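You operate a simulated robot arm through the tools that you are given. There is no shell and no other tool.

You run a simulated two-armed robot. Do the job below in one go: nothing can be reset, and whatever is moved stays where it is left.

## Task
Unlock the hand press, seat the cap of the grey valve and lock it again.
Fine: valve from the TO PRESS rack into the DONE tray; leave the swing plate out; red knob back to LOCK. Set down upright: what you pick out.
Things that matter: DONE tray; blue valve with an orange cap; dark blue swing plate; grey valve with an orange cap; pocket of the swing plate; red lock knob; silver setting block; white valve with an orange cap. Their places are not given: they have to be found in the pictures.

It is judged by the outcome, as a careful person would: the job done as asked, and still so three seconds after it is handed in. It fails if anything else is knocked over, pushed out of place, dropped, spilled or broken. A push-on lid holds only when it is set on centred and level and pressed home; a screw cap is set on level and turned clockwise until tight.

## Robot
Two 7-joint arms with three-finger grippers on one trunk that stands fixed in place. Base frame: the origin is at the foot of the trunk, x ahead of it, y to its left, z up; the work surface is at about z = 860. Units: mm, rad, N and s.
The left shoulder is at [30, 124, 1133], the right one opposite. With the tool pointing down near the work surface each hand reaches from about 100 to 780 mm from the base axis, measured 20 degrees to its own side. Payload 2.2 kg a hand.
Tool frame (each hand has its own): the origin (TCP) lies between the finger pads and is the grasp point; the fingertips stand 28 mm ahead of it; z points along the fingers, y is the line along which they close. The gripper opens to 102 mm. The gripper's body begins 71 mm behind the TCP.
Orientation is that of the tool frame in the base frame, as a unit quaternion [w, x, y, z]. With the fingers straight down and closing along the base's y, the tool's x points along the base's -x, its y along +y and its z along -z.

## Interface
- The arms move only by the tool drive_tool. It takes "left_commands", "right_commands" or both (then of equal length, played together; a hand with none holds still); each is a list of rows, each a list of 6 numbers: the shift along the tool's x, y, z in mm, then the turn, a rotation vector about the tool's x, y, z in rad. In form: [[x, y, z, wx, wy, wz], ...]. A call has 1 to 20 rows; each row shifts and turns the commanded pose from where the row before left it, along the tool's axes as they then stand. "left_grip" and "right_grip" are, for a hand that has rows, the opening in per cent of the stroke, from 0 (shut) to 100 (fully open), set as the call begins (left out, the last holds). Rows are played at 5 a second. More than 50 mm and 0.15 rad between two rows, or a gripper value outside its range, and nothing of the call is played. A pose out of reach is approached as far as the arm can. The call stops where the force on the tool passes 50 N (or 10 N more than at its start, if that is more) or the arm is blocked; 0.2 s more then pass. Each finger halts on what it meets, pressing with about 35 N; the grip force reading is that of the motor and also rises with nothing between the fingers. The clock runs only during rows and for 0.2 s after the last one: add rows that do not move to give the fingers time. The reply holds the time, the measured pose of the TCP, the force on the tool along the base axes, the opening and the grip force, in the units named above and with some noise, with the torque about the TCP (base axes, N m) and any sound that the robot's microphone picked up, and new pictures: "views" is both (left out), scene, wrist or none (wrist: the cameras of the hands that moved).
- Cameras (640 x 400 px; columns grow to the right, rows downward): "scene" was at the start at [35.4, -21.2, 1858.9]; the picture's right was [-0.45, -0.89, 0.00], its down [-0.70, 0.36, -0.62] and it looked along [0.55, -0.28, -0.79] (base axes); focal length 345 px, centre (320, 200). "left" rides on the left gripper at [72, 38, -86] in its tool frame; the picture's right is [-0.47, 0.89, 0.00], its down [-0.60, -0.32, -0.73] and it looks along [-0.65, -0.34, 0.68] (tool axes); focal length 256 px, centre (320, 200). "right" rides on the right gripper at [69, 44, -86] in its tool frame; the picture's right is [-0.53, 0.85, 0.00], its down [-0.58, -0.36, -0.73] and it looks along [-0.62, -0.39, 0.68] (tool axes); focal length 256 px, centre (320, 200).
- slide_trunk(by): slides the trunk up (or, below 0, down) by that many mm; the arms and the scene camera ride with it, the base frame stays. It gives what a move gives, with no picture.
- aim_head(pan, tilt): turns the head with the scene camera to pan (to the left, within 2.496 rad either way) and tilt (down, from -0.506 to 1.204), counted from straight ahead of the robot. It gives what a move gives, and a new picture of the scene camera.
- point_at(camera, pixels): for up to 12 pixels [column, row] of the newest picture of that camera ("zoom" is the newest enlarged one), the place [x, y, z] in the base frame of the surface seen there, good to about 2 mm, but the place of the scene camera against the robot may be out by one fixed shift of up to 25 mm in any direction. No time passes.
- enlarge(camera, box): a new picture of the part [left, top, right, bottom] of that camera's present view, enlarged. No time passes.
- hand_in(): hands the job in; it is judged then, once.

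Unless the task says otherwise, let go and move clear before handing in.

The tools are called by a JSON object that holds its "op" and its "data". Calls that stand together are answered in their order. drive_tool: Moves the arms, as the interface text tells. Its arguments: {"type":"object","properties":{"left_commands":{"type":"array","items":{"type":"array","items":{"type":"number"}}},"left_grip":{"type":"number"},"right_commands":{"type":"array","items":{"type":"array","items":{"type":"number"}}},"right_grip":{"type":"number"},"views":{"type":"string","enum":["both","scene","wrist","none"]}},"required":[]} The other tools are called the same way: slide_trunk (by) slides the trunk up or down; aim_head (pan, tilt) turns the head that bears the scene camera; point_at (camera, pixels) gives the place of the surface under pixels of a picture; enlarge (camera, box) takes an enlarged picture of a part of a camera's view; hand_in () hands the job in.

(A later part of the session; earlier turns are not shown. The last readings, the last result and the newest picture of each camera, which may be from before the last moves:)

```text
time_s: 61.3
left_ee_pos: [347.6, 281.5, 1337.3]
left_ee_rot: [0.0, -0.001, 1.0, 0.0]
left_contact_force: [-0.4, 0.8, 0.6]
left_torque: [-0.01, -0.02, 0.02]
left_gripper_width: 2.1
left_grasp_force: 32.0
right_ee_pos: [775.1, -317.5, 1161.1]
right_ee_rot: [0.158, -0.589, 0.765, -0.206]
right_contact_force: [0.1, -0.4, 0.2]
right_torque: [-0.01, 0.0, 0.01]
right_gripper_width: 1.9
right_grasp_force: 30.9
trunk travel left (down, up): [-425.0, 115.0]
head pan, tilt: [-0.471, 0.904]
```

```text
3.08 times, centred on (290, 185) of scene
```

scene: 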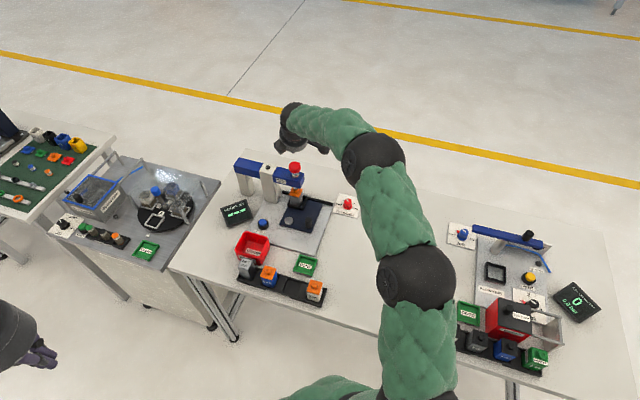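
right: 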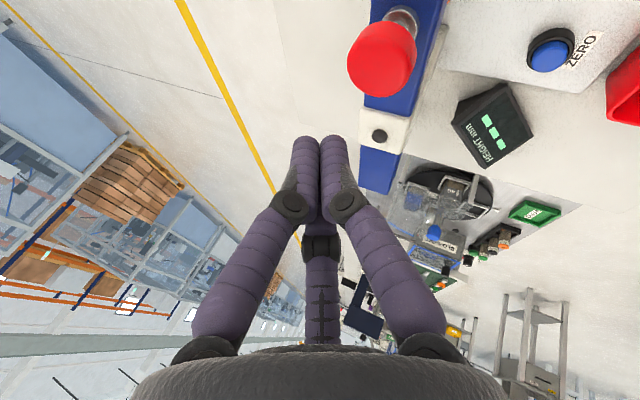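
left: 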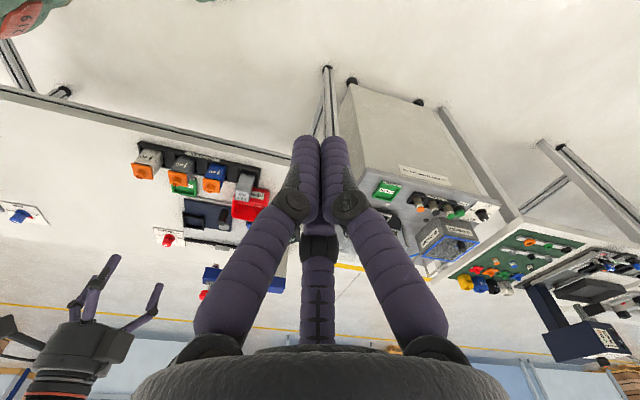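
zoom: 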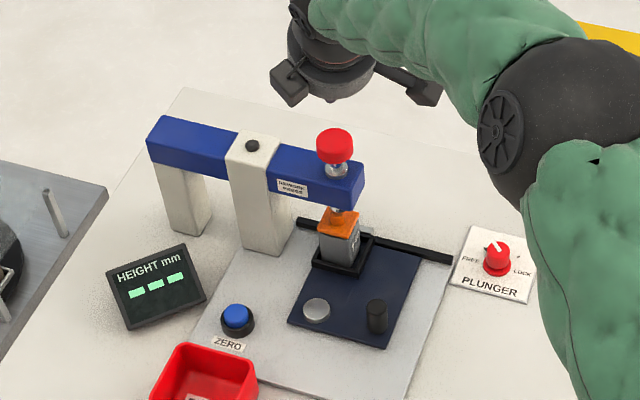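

Tilt is as intended (tool z = (0.48,-0.13,-0.86)); the knob appears at (382,58) in the wrist view, right of the tool line. I'll measure it from here to correct the aim.

{"op": "point_at", "data": {"camera": "right", "pixels": [[382, 60], [355, 62], [410, 62], [380, 90], [380, 35], [402, 15], [304, 140], [333, 140], [380, 135], [365, 75], [400, 75], [382, 75]]}}

{"op": "enlarge", "data": {"camera": "right", "box": [260, 0, 480, 180]}}

```text
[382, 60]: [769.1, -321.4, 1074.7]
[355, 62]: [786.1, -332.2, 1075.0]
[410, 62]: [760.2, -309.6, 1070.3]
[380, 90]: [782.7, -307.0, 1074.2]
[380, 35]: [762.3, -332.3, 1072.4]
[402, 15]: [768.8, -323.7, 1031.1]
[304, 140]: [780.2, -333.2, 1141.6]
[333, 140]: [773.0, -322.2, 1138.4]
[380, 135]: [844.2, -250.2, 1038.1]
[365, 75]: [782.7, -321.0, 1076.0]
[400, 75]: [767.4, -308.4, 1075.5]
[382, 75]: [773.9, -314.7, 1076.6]
```

```text
2.22 times, centred on (370, 90) of right
```

zoom: 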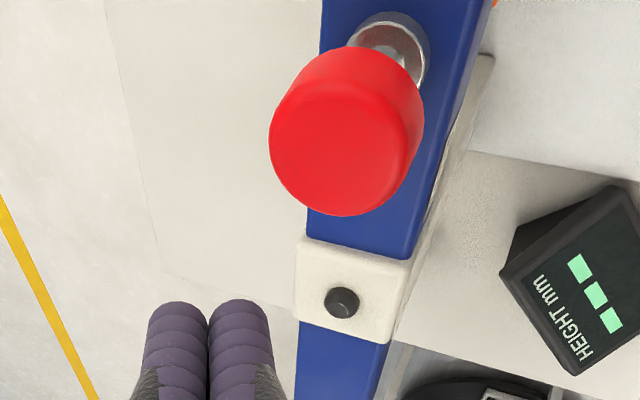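

Knob centre refined to about (775.5,-318.7), top 1075. I'll shift 2.5 mm back and lower 50 mm to just above it.

{"op": "drive_tool", "data": {"right_commands": [[0.6, 14.1, 19.6, 0, 0, 0], [0, 8, 13.86, 0, 0, 0], [0, 5, 8.66, 0, 0, 0], [0, 0, 0, 0, 0, 0]], "views": "both"}}

{"op": "enlarge", "data": {"camera": "right", "box": [220, 60, 440, 240]}}

{"op": "enlarge", "data": {"camera": "scene", "box": [240, 110, 340, 220]}}

```text
time_s: 62.3
left_ee_pos: [349.0, 281.1, 1337.1]
left_ee_rot: [0.0, 0.0, 1.0, 0.0]
left_contact_force: [-0.6, -0.7, -0.3]
left_torque: [-0.01, 0.02, 0.0]
left_gripper_width: 2.3
left_grasp_force: 31.9
right_ee_pos: [771.3, -315.6, 1110.8]
right_ee_rot: [0.159, -0.591, 0.764, -0.205]
right_contact_force: [0.1, -0.3, 0.2]
right_torque: [-0.01, 0.0, 0.03]
right_gripper_width: 2.1
right_grasp_force: 31.3
trunk travel left (down, up): [-425.0, 115.0]
head pan, tilt: [-0.471, 0.904]
```

scene: 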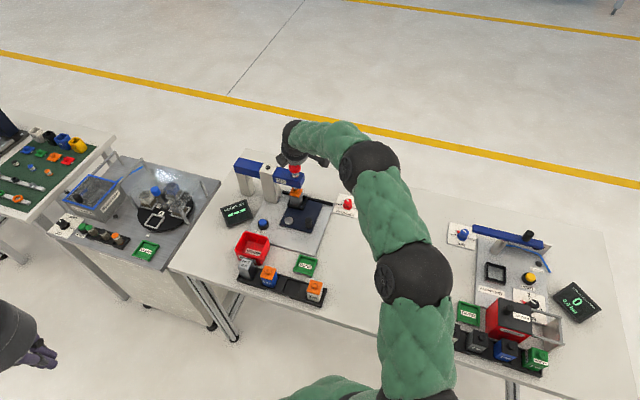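
right: 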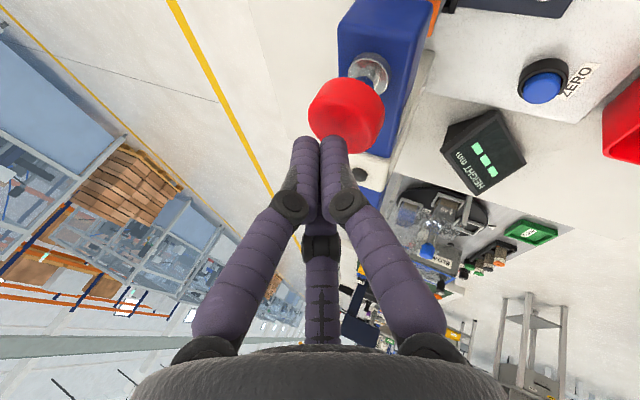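

```text
2.22 times, centred on (330, 150) of right
```

zoom: 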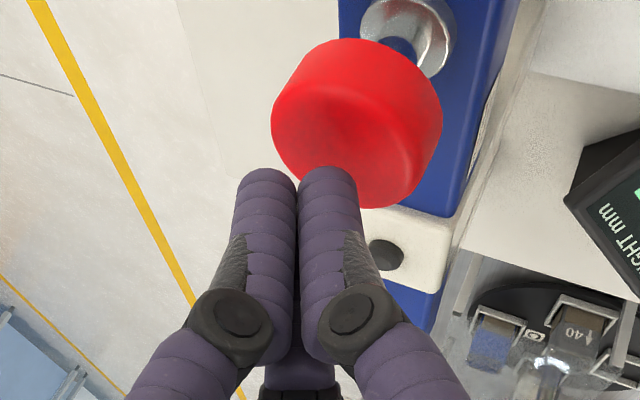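

```text
3.64 times, centred on (290, 165) of scene
```

zoom: 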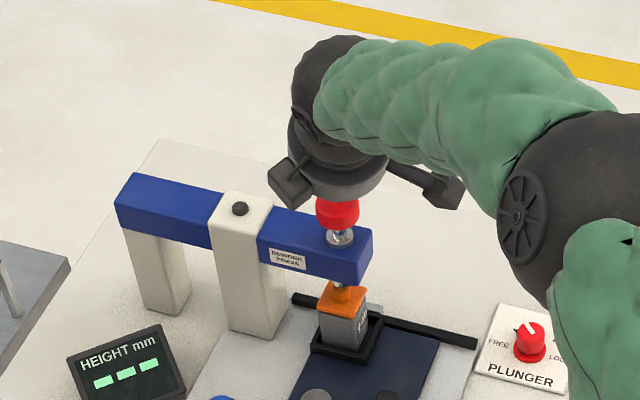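

The tips are now close above the knob. I'll measure tips versus knob rim in this view to make sure I press near its centre.

{"op": "point_at", "data": {"camera": "zoom", "pixels": [[327, 172], [327, 185], [265, 172], [345, 120], [276, 115], [330, 60], [438, 100], [380, 200], [300, 150], [400, 180], [365, 160], [310, 200]]}}

```text
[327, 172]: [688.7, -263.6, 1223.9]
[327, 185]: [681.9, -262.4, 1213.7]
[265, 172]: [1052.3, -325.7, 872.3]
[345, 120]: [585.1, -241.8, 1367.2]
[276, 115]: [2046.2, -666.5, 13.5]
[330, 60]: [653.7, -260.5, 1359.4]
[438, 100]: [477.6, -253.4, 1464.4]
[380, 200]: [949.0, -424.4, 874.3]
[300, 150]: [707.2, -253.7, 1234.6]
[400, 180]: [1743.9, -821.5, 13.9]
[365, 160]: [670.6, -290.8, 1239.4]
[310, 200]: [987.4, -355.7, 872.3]
```

That query hit the scene zoom by mistake; I'll use the right camera's own pixels.

{"op": "point_at", "data": {"camera": "right", "pixels": [[333, 139], [333, 144], [305, 139], [341, 114], [311, 112], [336, 95], [375, 105], [357, 150], [322, 127], [350, 132], [345, 125], [318, 120]]}}

```text
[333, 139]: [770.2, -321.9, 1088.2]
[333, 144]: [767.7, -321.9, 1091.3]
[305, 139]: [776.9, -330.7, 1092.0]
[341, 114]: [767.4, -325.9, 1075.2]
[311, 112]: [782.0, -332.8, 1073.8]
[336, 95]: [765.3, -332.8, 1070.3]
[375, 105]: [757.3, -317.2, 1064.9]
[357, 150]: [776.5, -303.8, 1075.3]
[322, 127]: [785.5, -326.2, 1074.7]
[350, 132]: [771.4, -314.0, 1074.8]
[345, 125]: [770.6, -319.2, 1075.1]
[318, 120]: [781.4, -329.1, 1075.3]
```

The pressing finger's tip is centred at about (775,-320) over the knob centre (775.5,-319). I'll lower in small steps to make contact.

{"op": "drive_tool", "data": {"right_commands": [[0, 1.5, 2.6, 0, 0, 0], [0, 1.5, 2.6, 0, 0, 0], [0, 0, 0, 0, 0, 0]], "views": "none"}}

{"op": "drive_tool", "data": {"right_commands": [[0, 1.5, 2.6, 0, 0, 0], [0, 0, 0, 0, 0, 0]], "views": "wrist"}}

```text
time_s: 63.1
left_ee_pos: [350.2, 280.2, 1337.7]
left_ee_rot: [0.0, 0.0, 1.0, 0.0]
left_contact_force: [0.6, 0.5, 0.1]
left_torque: [0.04, 0.0, 0.01]
left_gripper_width: 2.0
left_grasp_force: 31.7
right_ee_pos: [771.9, -316.6, 1106.5]
right_ee_rot: [0.158, -0.59, 0.765, -0.206]
right_contact_force: [0.4, 0.3, -0.6]
right_torque: [0.01, -0.01, 0.03]
right_gripper_width: 2.1
right_grasp_force: 31.1
trunk travel left (down, up): [-425.0, 115.0]
head pan, tilt: [-0.471, 0.904]
```

```text
time_s: 63.7
left_ee_pos: [350.6, 280.9, 1338.4]
left_ee_rot: [0.0, 0.001, 1.0, 0.001]
left_contact_force: [-0.3, -0.5, -0.3]
left_torque: [-0.01, -0.01, 0.02]
left_gripper_width: 2.0
left_grasp_force: 31.7
right_ee_pos: [771.5, -316.7, 1101.7]
right_ee_rot: [0.158, -0.59, 0.765, -0.205]
right_contact_force: [0.3, -0.1, 0.8]
right_torque: [0.0, -0.01, 0.0]
right_gripper_width: 2.1
right_grasp_force: 32.1
trunk travel left (down, up): [-425.0, 115.0]
head pan, tilt: [-0.471, 0.904]
```

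right: 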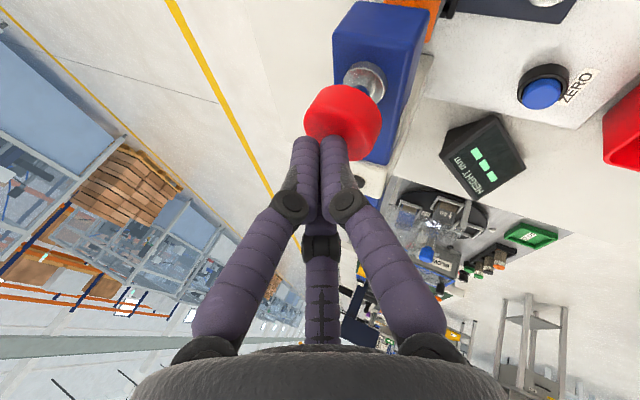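

Almost touching (z 1101.7, 0.8 N). I'll continue pressing down in 3 mm steps.

{"op": "drive_tool", "data": {"right_commands": [[0, 1.5, 2.6, 0, 0, 0], [0, 0, 0, 0, 0, 0]], "views": "none"}}

{"op": "drive_tool", "data": {"right_commands": [[0, 1.5, 2.6, 0, 0, 0], [0, 0, 0, 0, 0, 0]], "views": "both"}}

{"op": "enlarge", "data": {"camera": "scene", "box": [230, 130, 330, 230]}}

```text
time_s: 64.3
left_ee_pos: [350.1, 282.0, 1337.7]
left_ee_rot: [-0.001, 0.0, 1.0, 0.0]
left_contact_force: [-0.1, 0.4, 0.6]
left_torque: [0.06, 0.01, -0.02]
left_gripper_width: 2.2
left_grasp_force: 32.0
right_ee_pos: [770.9, -316.3, 1099.3]
right_ee_rot: [0.158, -0.59, 0.765, -0.205]
right_contact_force: [-0.2, -0.2, 1.1]
right_torque: [0.0, 0.01, 0.02]
right_gripper_width: 2.2
right_grasp_force: 31.7
trunk travel left (down, up): [-425.0, 115.0]
head pan, tilt: [-0.471, 0.904]
```

```text
time_s: 64.9
left_ee_pos: [349.4, 281.3, 1336.2]
left_ee_rot: [0.0, 0.0, 1.0, 0.001]
left_contact_force: [0.5, -0.2, 0.2]
left_torque: [-0.02, 0.0, 0.02]
left_gripper_width: 2.0
left_grasp_force: 31.3
right_ee_pos: [771.4, -316.1, 1096.4]
right_ee_rot: [0.158, -0.591, 0.764, -0.205]
right_contact_force: [0.3, -0.7, 0.4]
right_torque: [0.01, -0.02, -0.02]
right_gripper_width: 2.2
right_grasp_force: 31.3
trunk travel left (down, up): [-425.0, 115.0]
head pan, tilt: [-0.471, 0.904]
```

scene: 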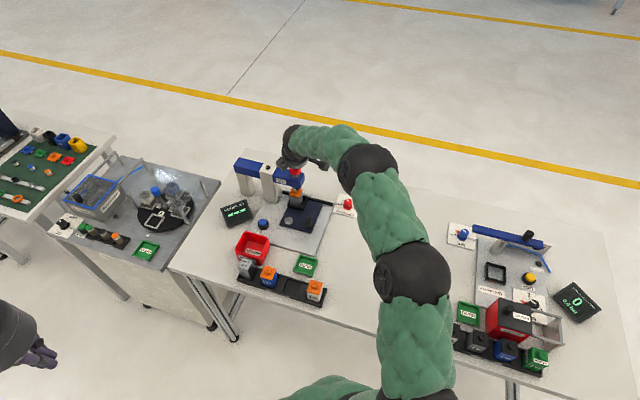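
right: 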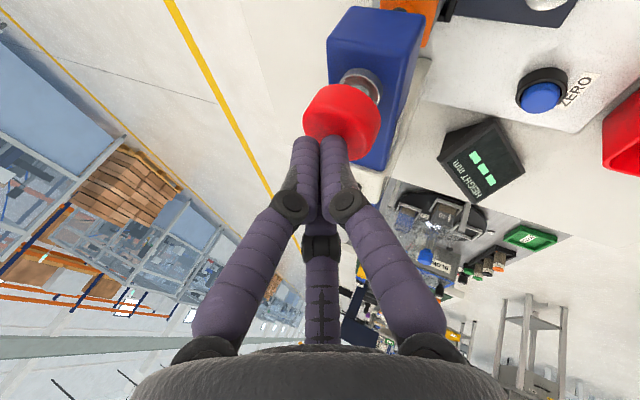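

```text
4.00 times, centred on (280, 180) of scene
```

zoom: 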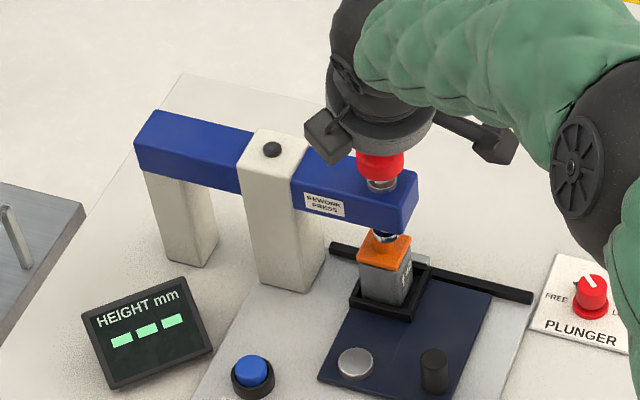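

The knob is following the finger down with hardly any resistance (exposed chrome is shorter). I'll keep going.

{"op": "drive_tool", "data": {"right_commands": [[0, 1.5, 2.6, 0, 0, 0], [0, 1.5, 2.6, 0, 0, 0], [0, 0, 0, 0, 0, 0]], "views": "none"}}

{"op": "drive_tool", "data": {"right_commands": [[0, 1.0, 1.73, 0, 0, 0], [0, 1.0, 1.73, 0, 0, 0], [0, 0, 0, 0, 0, 0]], "views": "none"}}

{"op": "drive_tool", "data": {"right_commands": [[0, 1.0, 1.73, 0, 0, 0], [0, 0, 0, 0, 0, 0]], "views": "both"}}

```text
time_s: 65.7
left_ee_pos: [348.3, 282.0, 1338.6]
left_ee_rot: [-0.001, 0.0, 1.0, 0.0]
left_contact_force: [0.0, 0.7, -0.1]
left_torque: [-0.01, -0.01, 0.0]
left_gripper_width: 2.0
left_grasp_force: 31.4
right_ee_pos: [772.2, -315.9, 1093.0]
right_ee_rot: [0.159, -0.59, 0.764, -0.207]
right_contact_force: [0.6, 1.2, 10.5]
right_torque: [0.05, 0.0, -0.03]
right_gripper_width: 1.7
right_grasp_force: 31.7
trunk travel left (down, up): [-425.0, 115.0]
head pan, tilt: [-0.471, 0.904]
```

```text
time_s: 66.5
left_ee_pos: [349.3, 283.1, 1338.0]
left_ee_rot: [0.0, 0.0, 1.0, 0.0]
left_contact_force: [0.3, -0.7, -0.8]
left_torque: [-0.01, 0.01, 0.0]
left_gripper_width: 2.2
left_grasp_force: 31.6
right_ee_pos: [770.2, -315.3, 1090.2]
right_ee_rot: [0.16, -0.59, 0.764, -0.208]
right_contact_force: [2.3, -1.8, 20.2]
right_torque: [-0.06, -0.08, 0.13]
right_gripper_width: 2.0
right_grasp_force: 30.8
trunk travel left (down, up): [-425.0, 115.0]
head pan, tilt: [-0.471, 0.904]
```

```text
time_s: 67.1
left_ee_pos: [347.2, 281.9, 1338.2]
left_ee_rot: [0.001, 0.0, 1.0, -0.002]
left_contact_force: [-0.4, 0.1, 0.4]
left_torque: [-0.01, 0.0, 0.01]
left_gripper_width: 2.0
left_grasp_force: 31.4
right_ee_pos: [772.0, -316.9, 1089.4]
right_ee_rot: [0.16, -0.59, 0.764, -0.208]
right_contact_force: [-0.4, -1.6, 29.5]
right_torque: [-0.01, 0.0, 0.09]
right_gripper_width: 2.2
right_grasp_force: 31.5
trunk travel left (down, up): [-425.0, 115.0]
head pan, tilt: [-0.471, 0.904]
```

scene: 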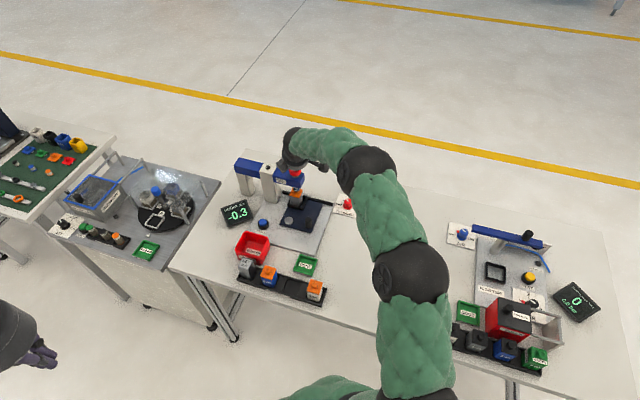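
right: 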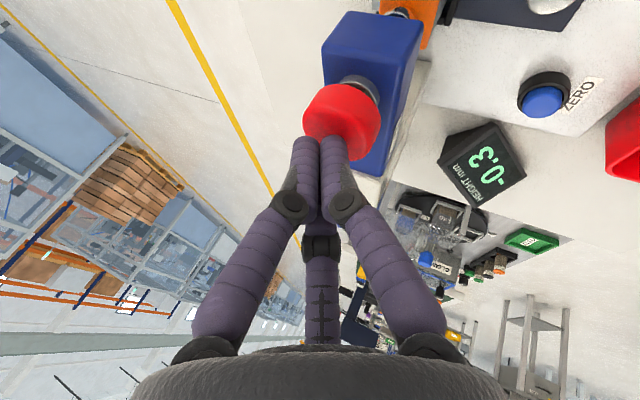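

The HEIGHT display now reads −0.3 at about 30 N. I'll look closely at the display and the cap gap.

{"op": "enlarge", "data": {"camera": "right", "box": [420, 100, 560, 220]}}

{"op": "enlarge", "data": {"camera": "scene", "box": [265, 165, 335, 235]}}

{"op": "enlarge", "data": {"camera": "right", "box": [280, 0, 460, 160]}}

```text
3.33 times, centred on (490, 160) of right
```

zoom: 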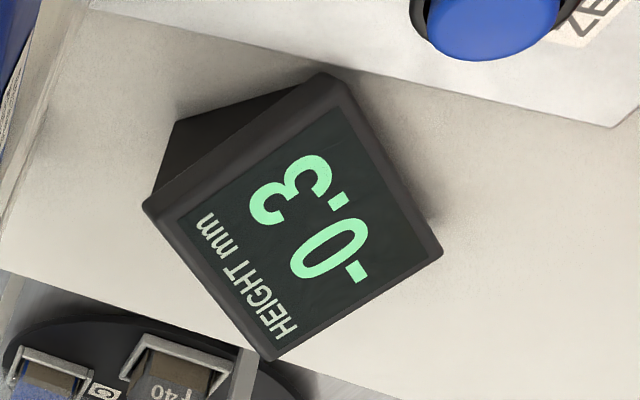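

```text
5.71 times, centred on (300, 200) of scene
```

zoom: 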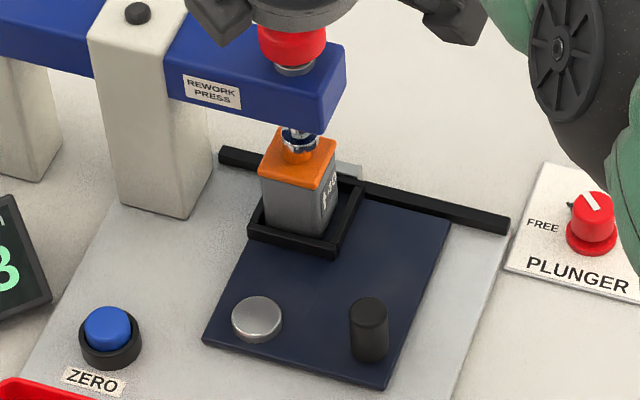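

```text
2.50 times, centred on (370, 80) of right
```

zoom: 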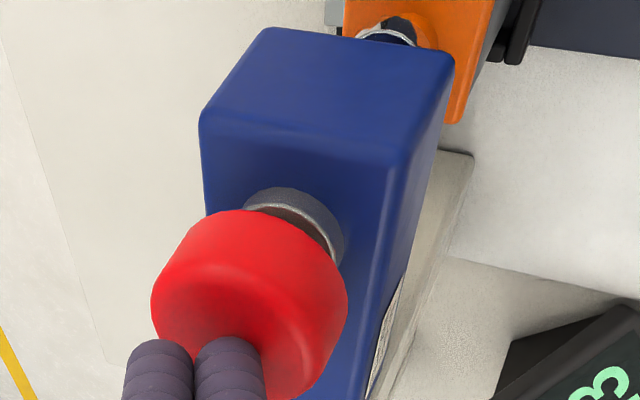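

The plunger cup is engaged on the boss. I'll press further in small steps and watch force, position and display.

{"op": "drive_tool", "data": {"right_commands": [[0, 1.0, 1.73, 0, 0, 0], [0, 0, 0, 0, 0, 0]], "views": "wrist"}}

{"op": "enlarge", "data": {"camera": "right", "box": [420, 100, 560, 220]}}

```text
time_s: 67.7
left_ee_pos: [345.9, 285.1, 1338.1]
left_ee_rot: [0.002, -0.001, 1.0, -0.001]
left_contact_force: [-0.7, -0.2, 0.7]
left_torque: [0.0, 0.02, -0.02]
left_gripper_width: 2.1
left_grasp_force: 31.9
right_ee_pos: [771.7, -316.0, 1089.7]
right_ee_rot: [0.162, -0.589, 0.764, -0.21]
right_contact_force: [-2.0, 1.4, 35.0]
right_torque: [0.03, 0.04, 0.3]
right_gripper_width: 2.2
right_grasp_force: 31.5
trunk travel left (down, up): [-425.0, 115.0]
head pan, tilt: [-0.471, 0.904]
```

right: 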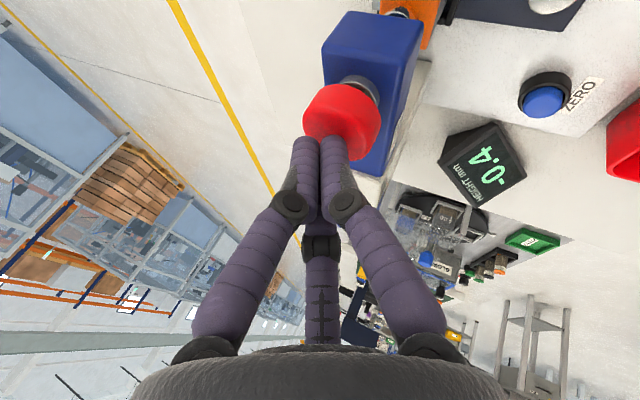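

```text
3.33 times, centred on (490, 160) of right
```

zoom: 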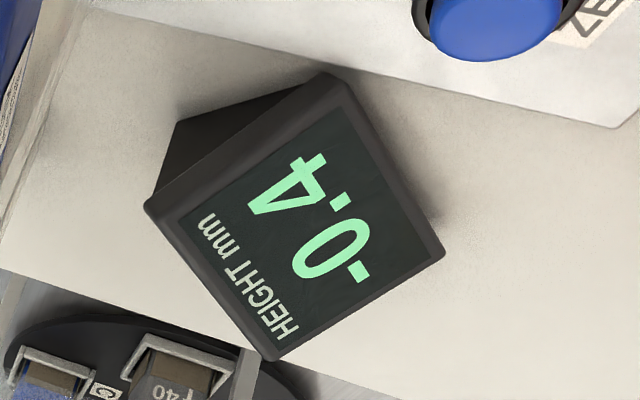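

Force 35 N, display −0.4: it has barely moved, so it's near solid. I'll increase the force further in steps to be sure it is pressed home.

{"op": "drive_tool", "data": {"right_commands": [[0, 1.0, 1.73, 0, 0, 0], [0, 0, 0, 0, 0, 0]], "views": "wrist"}}

{"op": "drive_tool", "data": {"right_commands": [[0, 1.0, 1.73, 0, 0, 0], [0, 0, 0, 0, 0, 0]], "views": "wrist"}}

{"op": "enlarge", "data": {"camera": "right", "box": [280, 0, 560, 220]}}

```text
time_s: 68.3
left_ee_pos: [344.4, 284.9, 1337.5]
left_ee_rot: [0.002, 0.0, 1.0, -0.001]
left_contact_force: [-0.6, -0.5, -0.1]
left_torque: [0.01, -0.01, 0.0]
left_gripper_width: 2.2
left_grasp_force: 31.2
right_ee_pos: [771.4, -316.0, 1089.3]
right_ee_rot: [0.162, -0.588, 0.764, -0.21]
right_contact_force: [-5.5, 6.2, 40.8]
right_torque: [0.2, 0.18, 0.21]
right_gripper_width: 2.0
right_grasp_force: 31.2
trunk travel left (down, up): [-425.0, 115.0]
head pan, tilt: [-0.471, 0.904]
```

right: 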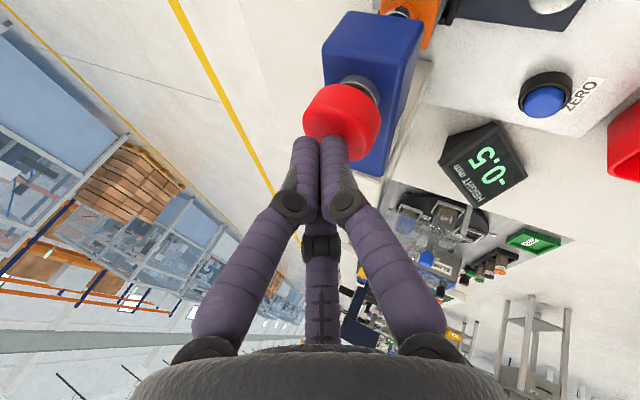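

```text
time_s: 68.9
left_ee_pos: [342.7, 285.0, 1338.8]
left_ee_rot: [0.001, 0.001, 1.0, -0.001]
left_contact_force: [-0.4, 0.2, 0.4]
left_torque: [0.03, -0.01, 0.02]
left_gripper_width: 2.2
left_grasp_force: 31.4
right_ee_pos: [771.1, -315.9, 1089.5]
right_ee_rot: [0.163, -0.588, 0.764, -0.211]
right_contact_force: [-8.5, 9.3, 46.9]
right_torque: [0.27, 0.2, 0.25]
right_gripper_width: 2.2
right_grasp_force: 31.1
trunk travel left (down, up): [-425.0, 115.0]
head pan, tilt: [-0.471, 0.904]
```

right: 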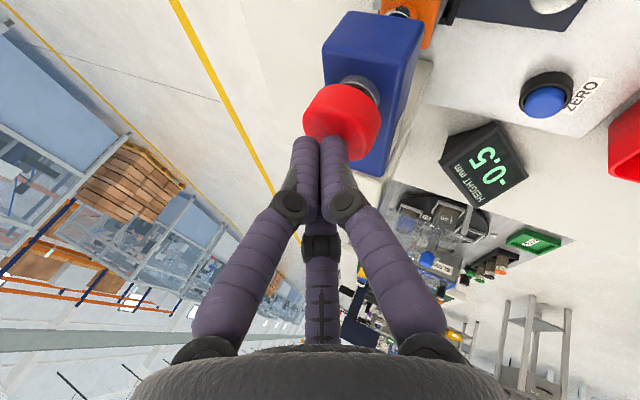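

```text
1.82 times, centred on (420, 110) of right
```

zoom: 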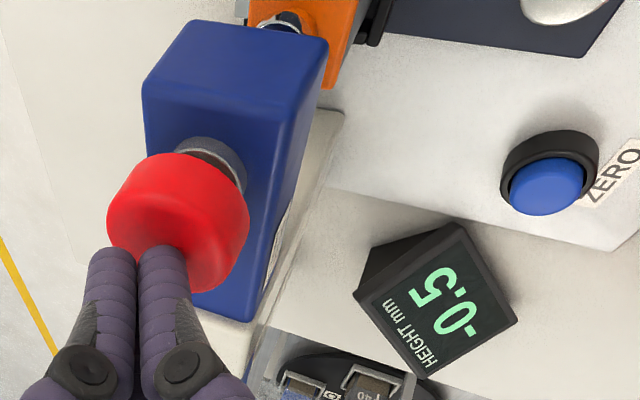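

It's solid now: 47 N with no movement and −0.5 on the display. I'll back the hand up and see whether the plunger returns by itself and whether the cap gap is gone.

{"op": "drive_tool", "data": {"right_commands": [[0, -2, -3.46, 0, 0, 0], [0, -3, -5.2, 0, 0, 0], [0, -5, -8.66, 0, 0, 0], [0, -5, -8.66, 0, 0, 0], [0, -7.5, -13, 0, 0, 0], [0, 0, 0, 0, 0, 0]], "views": "both"}}

{"op": "enlarge", "data": {"camera": "scene", "box": [265, 155, 335, 225]}}

{"op": "enlarge", "data": {"camera": "right", "box": [280, 0, 560, 220]}}

```text
time_s: 70.3
left_ee_pos: [350.0, 281.3, 1338.8]
left_ee_rot: [0.0, 0.0, 1.0, 0.001]
left_contact_force: [1.0, 0.1, 0.6]
left_torque: [-0.03, 0.01, -0.04]
left_gripper_width: 1.9
left_grasp_force: 31.3
right_ee_pos: [770.7, -316.3, 1122.4]
right_ee_rot: [0.158, -0.591, 0.765, -0.203]
right_contact_force: [0.6, 0.8, 0.0]
right_torque: [-0.04, 0.02, 0.01]
right_gripper_width: 2.4
right_grasp_force: 30.7
trunk travel left (down, up): [-425.0, 115.0]
head pan, tilt: [-0.471, 0.904]
```

scene: 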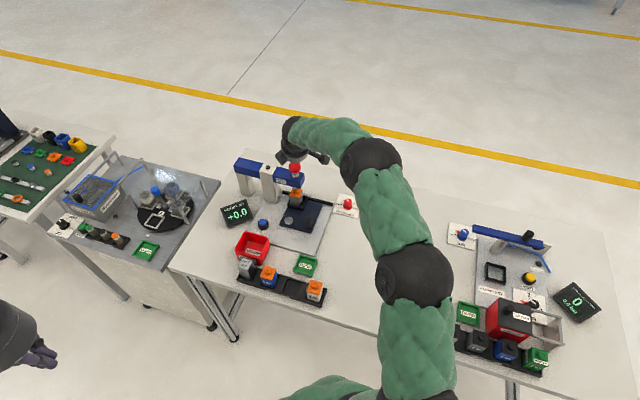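
right: 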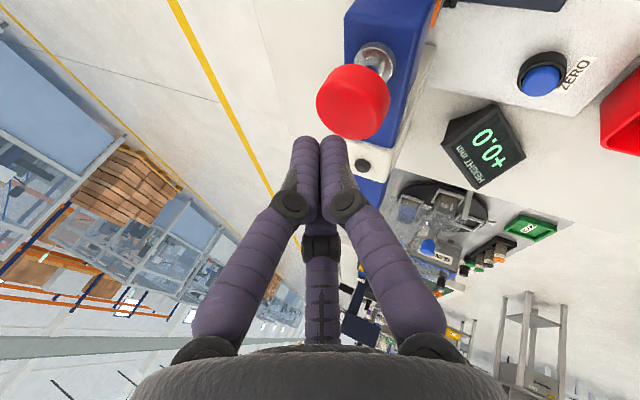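

```text
5.71 times, centred on (300, 190) of scene
```

zoom: 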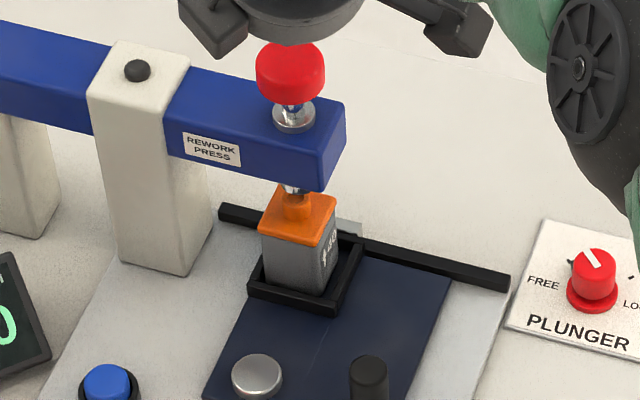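

```text
1.82 times, centred on (420, 110) of right
```

zoom: 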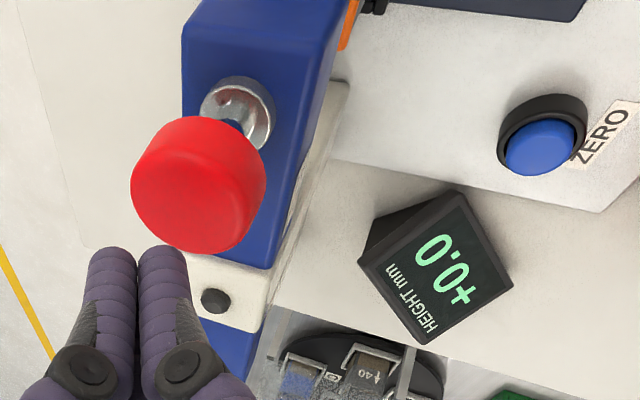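

The plunger sprang back up, and the display holds at +0.0 — the cap is seated. I'll verify knob height and plunger/boss clearance.

{"op": "point_at", "data": {"camera": "right", "pixels": [[352, 100], [345, 110], [370, 90], [362, 165], [375, 55]]}}

{"op": "enlarge", "data": {"camera": "scene", "box": [280, 175, 320, 215]}}

```text
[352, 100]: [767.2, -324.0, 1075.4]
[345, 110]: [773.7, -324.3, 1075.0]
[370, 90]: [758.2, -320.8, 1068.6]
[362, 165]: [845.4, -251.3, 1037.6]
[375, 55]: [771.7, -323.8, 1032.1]
```

```text
10.00 times, centred on (300, 195) of scene
```

zoom: 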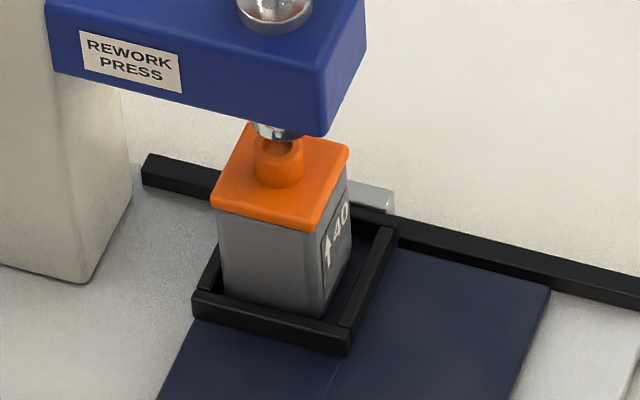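

The knob is back at z 1075 and the cap now sits flush on the grey body. I'll retreat the hand, untilt and lower the trunk to fetch the handle and swing the plate out.

{"op": "drive_tool", "data": {"right_commands": [[0, -19, -32.9, 0, 0, 0], [7.42, 17.7, -35.86, 0, 0, 0], [7.42, 17.7, -35.86, 0, 0, 0], [7.42, 17.7, -35.86, 0, 0, 0], [7.42, 17.7, -35.86, 0, 0, 0], [7.42, 17.7, -35.86, 0, 0, 0], [0, 0, 0, -0.1309, 0, 0], [0, 0, 0, -0.1309, 0, 0], [0, 0, 0, -0.1309, 0, 0], [0, 0, 0, -0.1309, 0, 0], [0, 0, 0, 0, 0, 0]], "right_grip": 45, "views": "none"}}

{"op": "slide_trunk", "data": {"by": -150}}

```text
time_s: 72.7
left_ee_pos: [348.8, 282.0, 1337.3]
left_ee_rot: [0.001, 0.0, 1.0, 0.0]
left_contact_force: [0.2, 0.3, -0.3]
left_torque: [-0.01, -0.03, 0.0]
left_gripper_width: 2.0
left_grasp_force: 31.8
right_ee_pos: [599.5, -309.8, 1272.8]
right_ee_rot: [0.0, -0.611, 0.791, 0.0]
right_contact_force: [-0.2, 0.3, -0.6]
right_torque: [-0.01, -0.02, 0.0]
right_gripper_width: 45.7
right_grasp_force: 0.2
trunk travel left (down, up): [-425.0, 115.0]
head pan, tilt: [-0.471, 0.904]
```

```text
time_s: 74.4
left_ee_pos: [349.8, 281.2, 1187.1]
left_ee_rot: [0.001, -0.001, 1.0, 0.0]
left_contact_force: [-0.1, -0.7, -1.0]
left_torque: [0.01, 0.03, 0.0]
left_gripper_width: 2.2
left_grasp_force: 31.5
right_ee_pos: [601.3, -310.1, 1123.4]
right_ee_rot: [0.0, -0.611, 0.792, 0.001]
right_contact_force: [0.2, -0.4, -0.4]
right_torque: [-0.03, 0.03, 0.01]
right_gripper_width: 46.2
right_grasp_force: 0.1
trunk travel left (down, up): [-275.0, 265.0]
head pan, tilt: [-0.471, 0.904]
```

Back at (600,-310,1123). I'll move above the handle (now near (660.5,-308)) and take a look.

{"op": "drive_tool", "data": {"right_commands": [[-8.4, -28.8, 0, 0, 0, 0], [-8.4, -28.8, 0, 0, 0, 0], [0, 0, 45, 0, 0, 0], [0, 0, 45, 0, 0, 0], [0, 0, 40, 0, 0, 0], [0, 0, 0, 0, 0, 0]], "views": "both"}}

{"op": "enlarge", "data": {"camera": "right", "box": [150, 20, 430, 240]}}

{"op": "point_at", "data": {"camera": "right", "pixels": [[320, 112], [305, 112], [335, 112], [320, 102], [320, 122], [318, 110], [313, 118], [326, 106]]}}

```text
time_s: 75.8
left_ee_pos: [349.6, 281.9, 1187.1]
left_ee_rot: [0.0, 0.0, 1.0, 0.0]
left_contact_force: [0.4, 0.5, -0.4]
left_torque: [-0.03, -0.03, 0.0]
left_gripper_width: 1.9
left_grasp_force: 31.7
right_ee_pos: [662.3, -309.2, 991.7]
right_ee_rot: [0.0, -0.611, 0.792, 0.001]
right_contact_force: [0.7, 0.2, -0.8]
right_torque: [-0.05, 0.01, -0.01]
right_gripper_width: 45.9
right_grasp_force: 0.0
trunk travel left (down, up): [-275.0, 265.0]
head pan, tilt: [-0.471, 0.904]
```

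scene: 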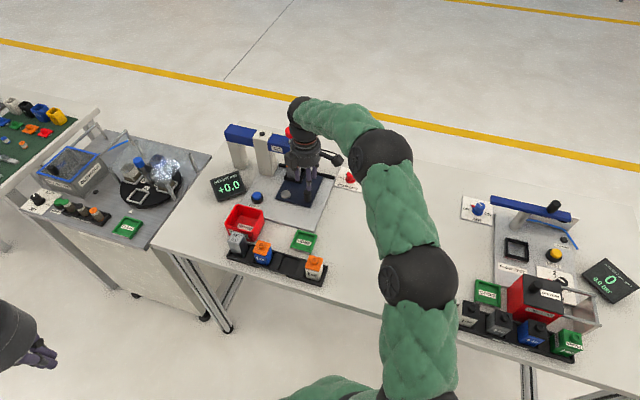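
right: 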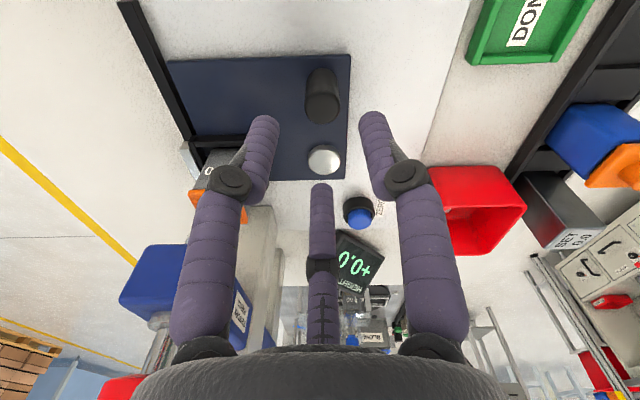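

```text
1.82 times, centred on (290, 130) of right
```

zoom: 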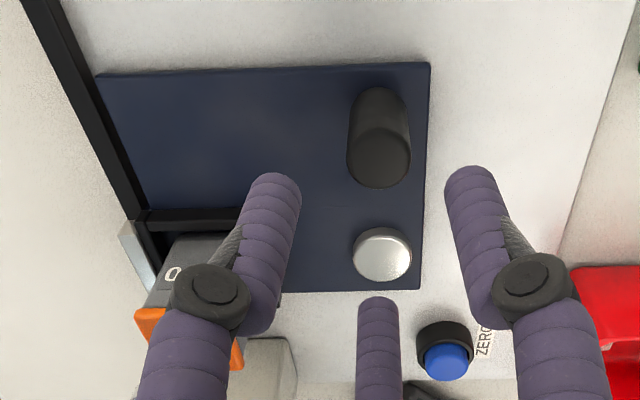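

```text
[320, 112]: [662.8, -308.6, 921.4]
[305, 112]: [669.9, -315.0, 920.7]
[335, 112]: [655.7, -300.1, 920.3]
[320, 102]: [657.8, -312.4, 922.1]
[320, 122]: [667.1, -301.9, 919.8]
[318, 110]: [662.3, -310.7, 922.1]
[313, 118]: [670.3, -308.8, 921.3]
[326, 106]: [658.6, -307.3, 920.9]
```

Handle top centre is about (659.7,-309.2). I'll nudge onto it, descend to z≈913 and grip.

{"op": "drive_tool", "data": {"right_commands": [[0.6, 2.0, 26, 0, 0, 0], [0, 0, 26, 0, 0, 0], [0, 0, 26, 0, 0, 0], [0, 0, 0, 0, 0, 0]], "views": "none"}}

{"op": "drive_tool", "data": {"right_commands": [[0, 0, 0, 0, 0, 0], [0, 0, 0, 0, 0, 0], [0, 0, 0, 0, 0, 0]], "right_grip": 10, "views": "wrist"}}

```text
time_s: 76.8
left_ee_pos: [350.3, 282.7, 1187.2]
left_ee_rot: [0.0, 0.0, 1.0, 0.0]
left_contact_force: [-0.2, 0.0, -0.5]
left_torque: [0.0, 0.0, 0.04]
left_gripper_width: 2.3
left_grasp_force: 31.3
right_ee_pos: [659.5, -309.3, 913.3]
right_ee_rot: [0.001, -0.611, 0.792, -0.001]
right_contact_force: [0.0, 0.4, 0.1]
right_torque: [0.02, 0.0, 0.02]
right_gripper_width: 45.8
right_grasp_force: 0.0
trunk travel left (down, up): [-275.0, 265.0]
head pan, tilt: [-0.471, 0.904]
```

```text
time_s: 77.6
left_ee_pos: [350.3, 282.6, 1186.3]
left_ee_rot: [0.0, 0.0, 1.0, 0.0]
left_contact_force: [0.6, 0.5, 0.5]
left_torque: [-0.02, 0.0, 0.02]
left_gripper_width: 1.9
left_grasp_force: 31.3
right_ee_pos: [660.3, -307.1, 914.8]
right_ee_rot: [0.001, -0.612, 0.791, -0.001]
right_contact_force: [7.8, 8.8, -0.1]
right_torque: [0.52, -0.73, -0.18]
right_gripper_width: 23.3
right_grasp_force: 45.3
trunk travel left (down, up): [-275.0, 265.0]
head pan, tilt: [-0.471, 0.904]
```

right: 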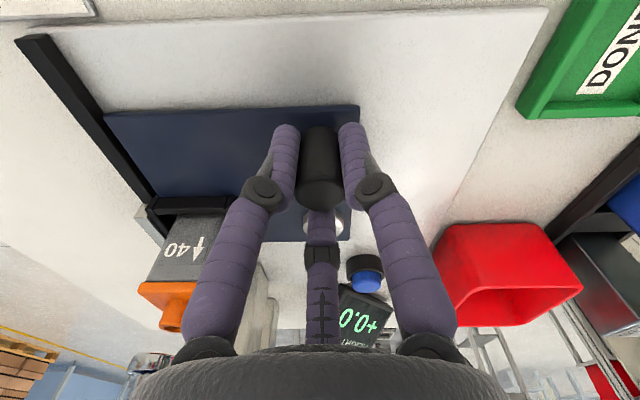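

Gripped; slight pull toward the pivot. I'll swing back clockwise with the hand turning along (about 4.5° per row), first six rows with a small inward correction.

{"op": "drive_tool", "data": {"right_commands": [[-3.8, 4.5, 0, 0, 0, 0.0785], [-3.8, 4.5, 0, 0, 0, 0.0785], [-3.15, 4.9, 0, 0, 0, 0.0785], [-3.15, 4.9, 0, 0, 0, 0.0785], [-3.15, 4.9, 0, 0, 0, 0.0785], [-3.15, 4.9, 0, 0, 0, 0.0785], [0, 0, 0, 0, 0, 0]], "views": "both"}}

{"op": "enlarge", "data": {"camera": "scene", "box": [230, 120, 360, 230]}}

```text
time_s: 79.2
left_ee_pos: [350.8, 281.9, 1188.0]
left_ee_rot: [0.0, 0.0, 1.0, 0.0]
left_contact_force: [0.0, -0.2, 0.2]
left_torque: [-0.01, -0.02, 0.01]
left_gripper_width: 2.2
left_grasp_force: 31.7
right_ee_pos: [642.7, -278.0, 914.4]
right_ee_rot: [0.0, -0.409, 0.913, -0.001]
right_contact_force: [6.5, -7.9, 3.3]
right_torque: [-0.64, 0.17, -0.64]
right_gripper_width: 23.6
right_grasp_force: 45.2
trunk travel left (down, up): [-275.0, 265.0]
head pan, tilt: [-0.471, 0.904]
```

scene: 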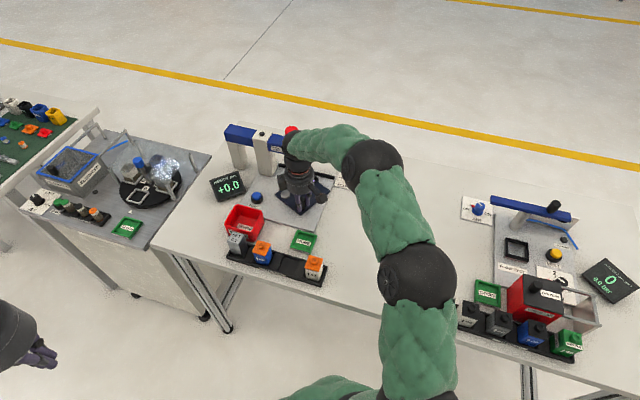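
right: 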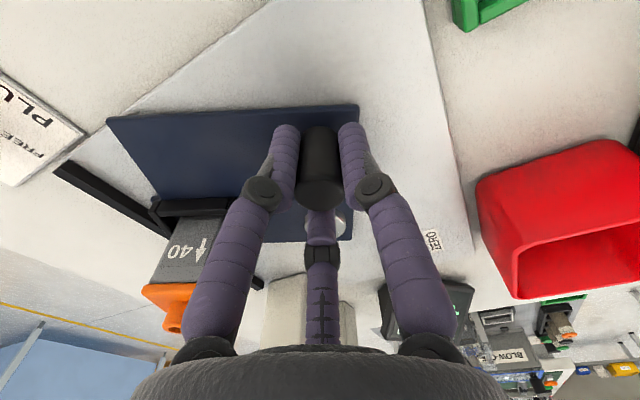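

```text
3.64 times, centred on (295, 175) of scene
```

zoom: 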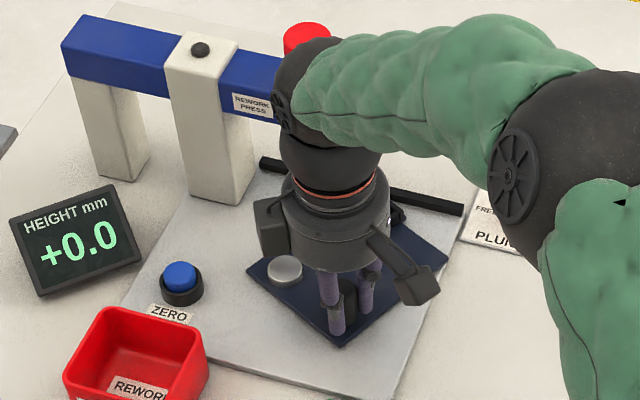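

The swing-out proceeds smoothly (handle at 198°). I'll continue eight rows.

{"op": "drive_tool", "data": {"right_commands": [[-3.15, 4.9, 0, 0, 0, 0.0785], [-3.15, 4.9, 0, 0, 0, 0.0785], [-3.15, 4.9, 0, 0, 0, 0.0785], [-3.15, 4.9, 0, 0, 0, 0.0785], [-3.15, 4.9, 0, 0, 0, 0.0785], [-3.15, 4.9, 0, 0, 0, 0.0785], [-3.15, 4.9, 0, 0, 0, 0.0785], [-3.15, 4.9, 0, 0, 0, 0.0785], [0, 0, 0, 0, 0, 0]], "views": "both"}}

{"op": "enlarge", "data": {"camera": "scene", "box": [230, 120, 360, 230]}}

```text
time_s: 81.2
left_ee_pos: [351.0, 282.0, 1185.9]
left_ee_rot: [0.0, 0.0, 1.0, -0.001]
left_contact_force: [0.5, 0.5, -0.3]
left_torque: [0.01, -0.01, 0.0]
left_gripper_width: 2.2
left_grasp_force: 31.4
right_ee_pos: [642.9, -231.4, 914.1]
right_ee_rot: [0.0, -0.107, 0.994, 0.0]
right_contact_force: [7.8, -1.0, 3.4]
right_torque: [0.09, -0.13, 0.03]
right_gripper_width: 23.5
right_grasp_force: 45.0
trunk travel left (down, up): [-275.0, 265.0]
head pan, tilt: [-0.471, 0.904]
```

scene: 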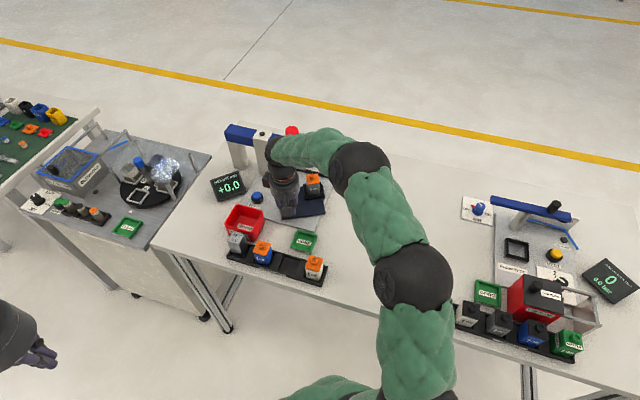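
right: 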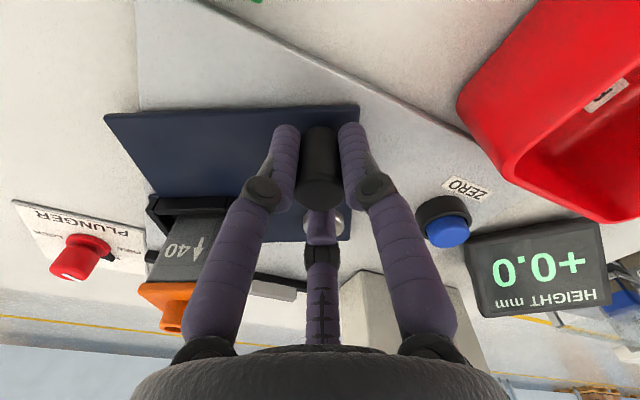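

```text
3.64 times, centred on (295, 175) of scene
```

zoom: 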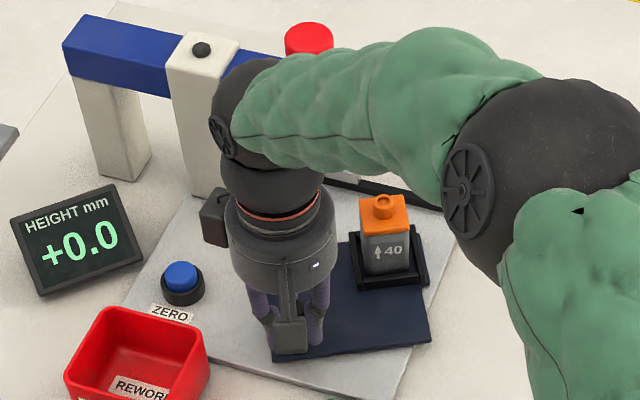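

Handle at 162°, valve upright. Six more rows to bring the plate fully out.

{"op": "drive_tool", "data": {"right_commands": [[-3.3, 4.8, 0, 0, 0, 0.0785], [-3.3, 4.8, 0, 0, 0, 0.0785], [-3.3, 4.8, 0, 0, 0, 0.0785], [-3.15, 4.9, 0, 0, 0, 0.0785], [-3.15, 4.9, 0, 0, 0, 0.0785], [-1.6, 2.45, 0, 0, 0, 0.0393], [0, 0, 0, 0, 0, 0]], "views": "both"}}

{"op": "enlarge", "data": {"camera": "scene", "box": [230, 120, 360, 230]}}

```text
time_s: 82.8
left_ee_pos: [349.8, 281.8, 1186.6]
left_ee_rot: [0.0, 0.0, 1.0, 0.001]
left_contact_force: [-0.7, -0.5, 0.5]
left_torque: [-0.02, -0.03, -0.01]
left_gripper_width: 2.1
left_grasp_force: 31.6
right_ee_pos: [658.0, -205.8, 914.5]
right_ee_rot: [-0.001, 0.109, 0.994, 0.0]
right_contact_force: [0.1, -3.8, 0.5]
right_torque: [-0.32, -0.09, -0.35]
right_gripper_width: 23.6
right_grasp_force: 45.3
trunk travel left (down, up): [-275.0, 265.0]
head pan, tilt: [-0.471, 0.904]
```

scene: 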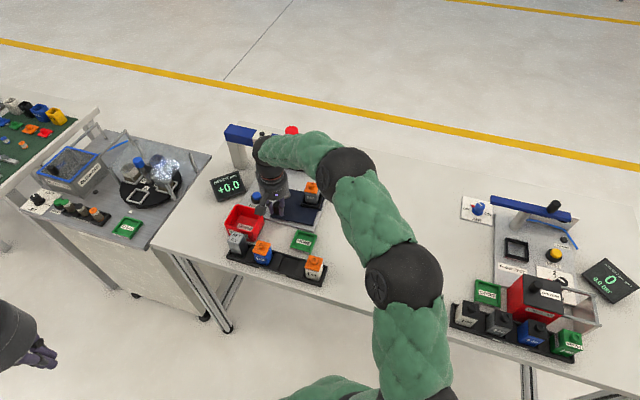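
right: 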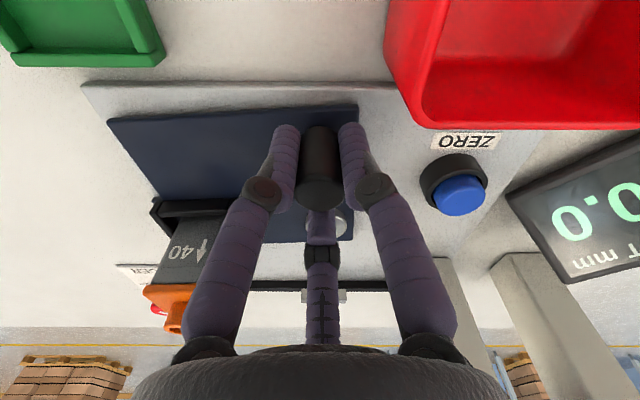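

```text
3.64 times, centred on (295, 175) of scene
```

zoom: 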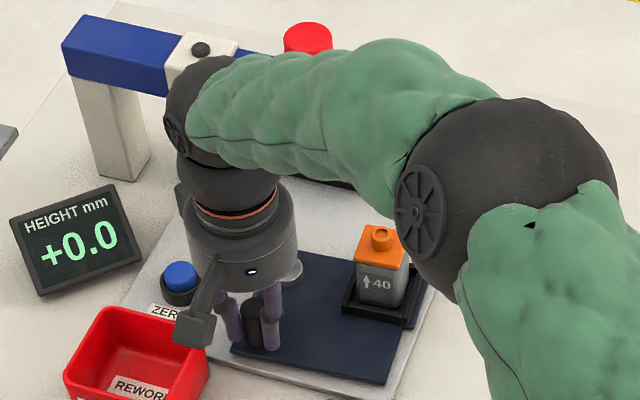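

About 3° short of the original position (handle at (658,-206) vs (660.8,-202.6)). I'll nudge further to its stop.

{"op": "drive_tool", "data": {"right_commands": [[-1.4, 2.2, 0, 0, 0, 0.035], [0, 0, 0, 0, 0, 0]], "views": "none"}}

{"op": "drive_tool", "data": {"right_commands": [[-1.1, 1.7, 0, 0, 0, 0.027], [0, 0, 0, 0, 0, 0]], "views": "none"}}

{"op": "drive_tool", "data": {"right_commands": [[-0.8, 1.2, 0, 0, 0, 0.018], [0, 0, 0, 0, 0, 0]], "views": "wrist"}}

```text
time_s: 83.4
left_ee_pos: [350.3, 281.6, 1186.8]
left_ee_rot: [0.0, 0.0, 1.0, 0.0]
left_contact_force: [0.4, -0.3, -0.3]
left_torque: [-0.03, 0.04, -0.01]
left_gripper_width: 2.3
left_grasp_force: 31.7
right_ee_pos: [659.7, -204.3, 914.1]
right_ee_rot: [-0.001, 0.126, 0.992, 0.0]
right_contact_force: [-1.8, -6.6, -1.1]
right_torque: [-0.06, 0.28, -0.49]
right_gripper_width: 23.6
right_grasp_force: 45.2
trunk travel left (down, up): [-275.0, 265.0]
head pan, tilt: [-0.471, 0.904]
```

```text
time_s: 84.0
left_ee_pos: [350.4, 280.8, 1186.7]
left_ee_rot: [0.001, 0.0, 1.0, 0.0]
left_contact_force: [-0.1, -0.4, -0.1]
left_torque: [0.0, -0.03, -0.04]
left_gripper_width: 2.1
left_grasp_force: 31.4
right_ee_pos: [661.7, -201.9, 913.3]
right_ee_rot: [0.0, 0.14, 0.99, 0.0]
right_contact_force: [-2.0, -5.5, -5.9]
right_torque: [-0.21, -0.22, -0.41]
right_gripper_width: 23.5
right_grasp_force: 44.7
trunk travel left (down, up): [-275.0, 265.0]
head pan, tilt: [-0.471, 0.904]
```

```text
time_s: 84.6
left_ee_pos: [348.3, 280.3, 1187.3]
left_ee_rot: [0.0, 0.001, 1.0, 0.0]
left_contact_force: [-0.7, 0.5, 0.9]
left_torque: [0.01, 0.01, 0.0]
left_gripper_width: 2.2
left_grasp_force: 31.7
right_ee_pos: [660.8, -201.5, 914.0]
right_ee_rot: [-0.002, 0.148, 0.989, 0.001]
right_contact_force: [-9.9, -8.7, -5.1]
right_torque: [-0.52, 0.4, -0.05]
right_gripper_width: 23.4
right_grasp_force: 44.6
trunk travel left (down, up): [-275.0, 265.0]
head pan, tilt: [-0.471, 0.904]
```

right: 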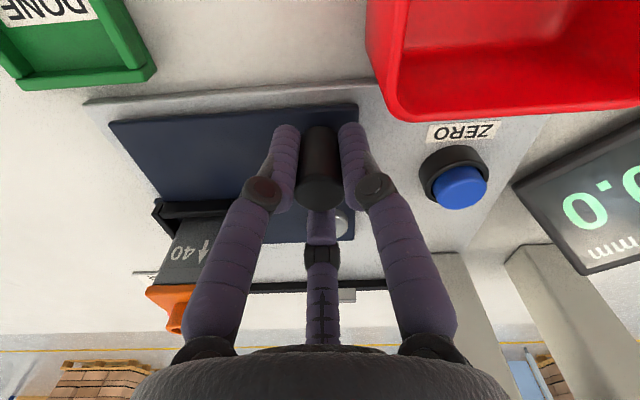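

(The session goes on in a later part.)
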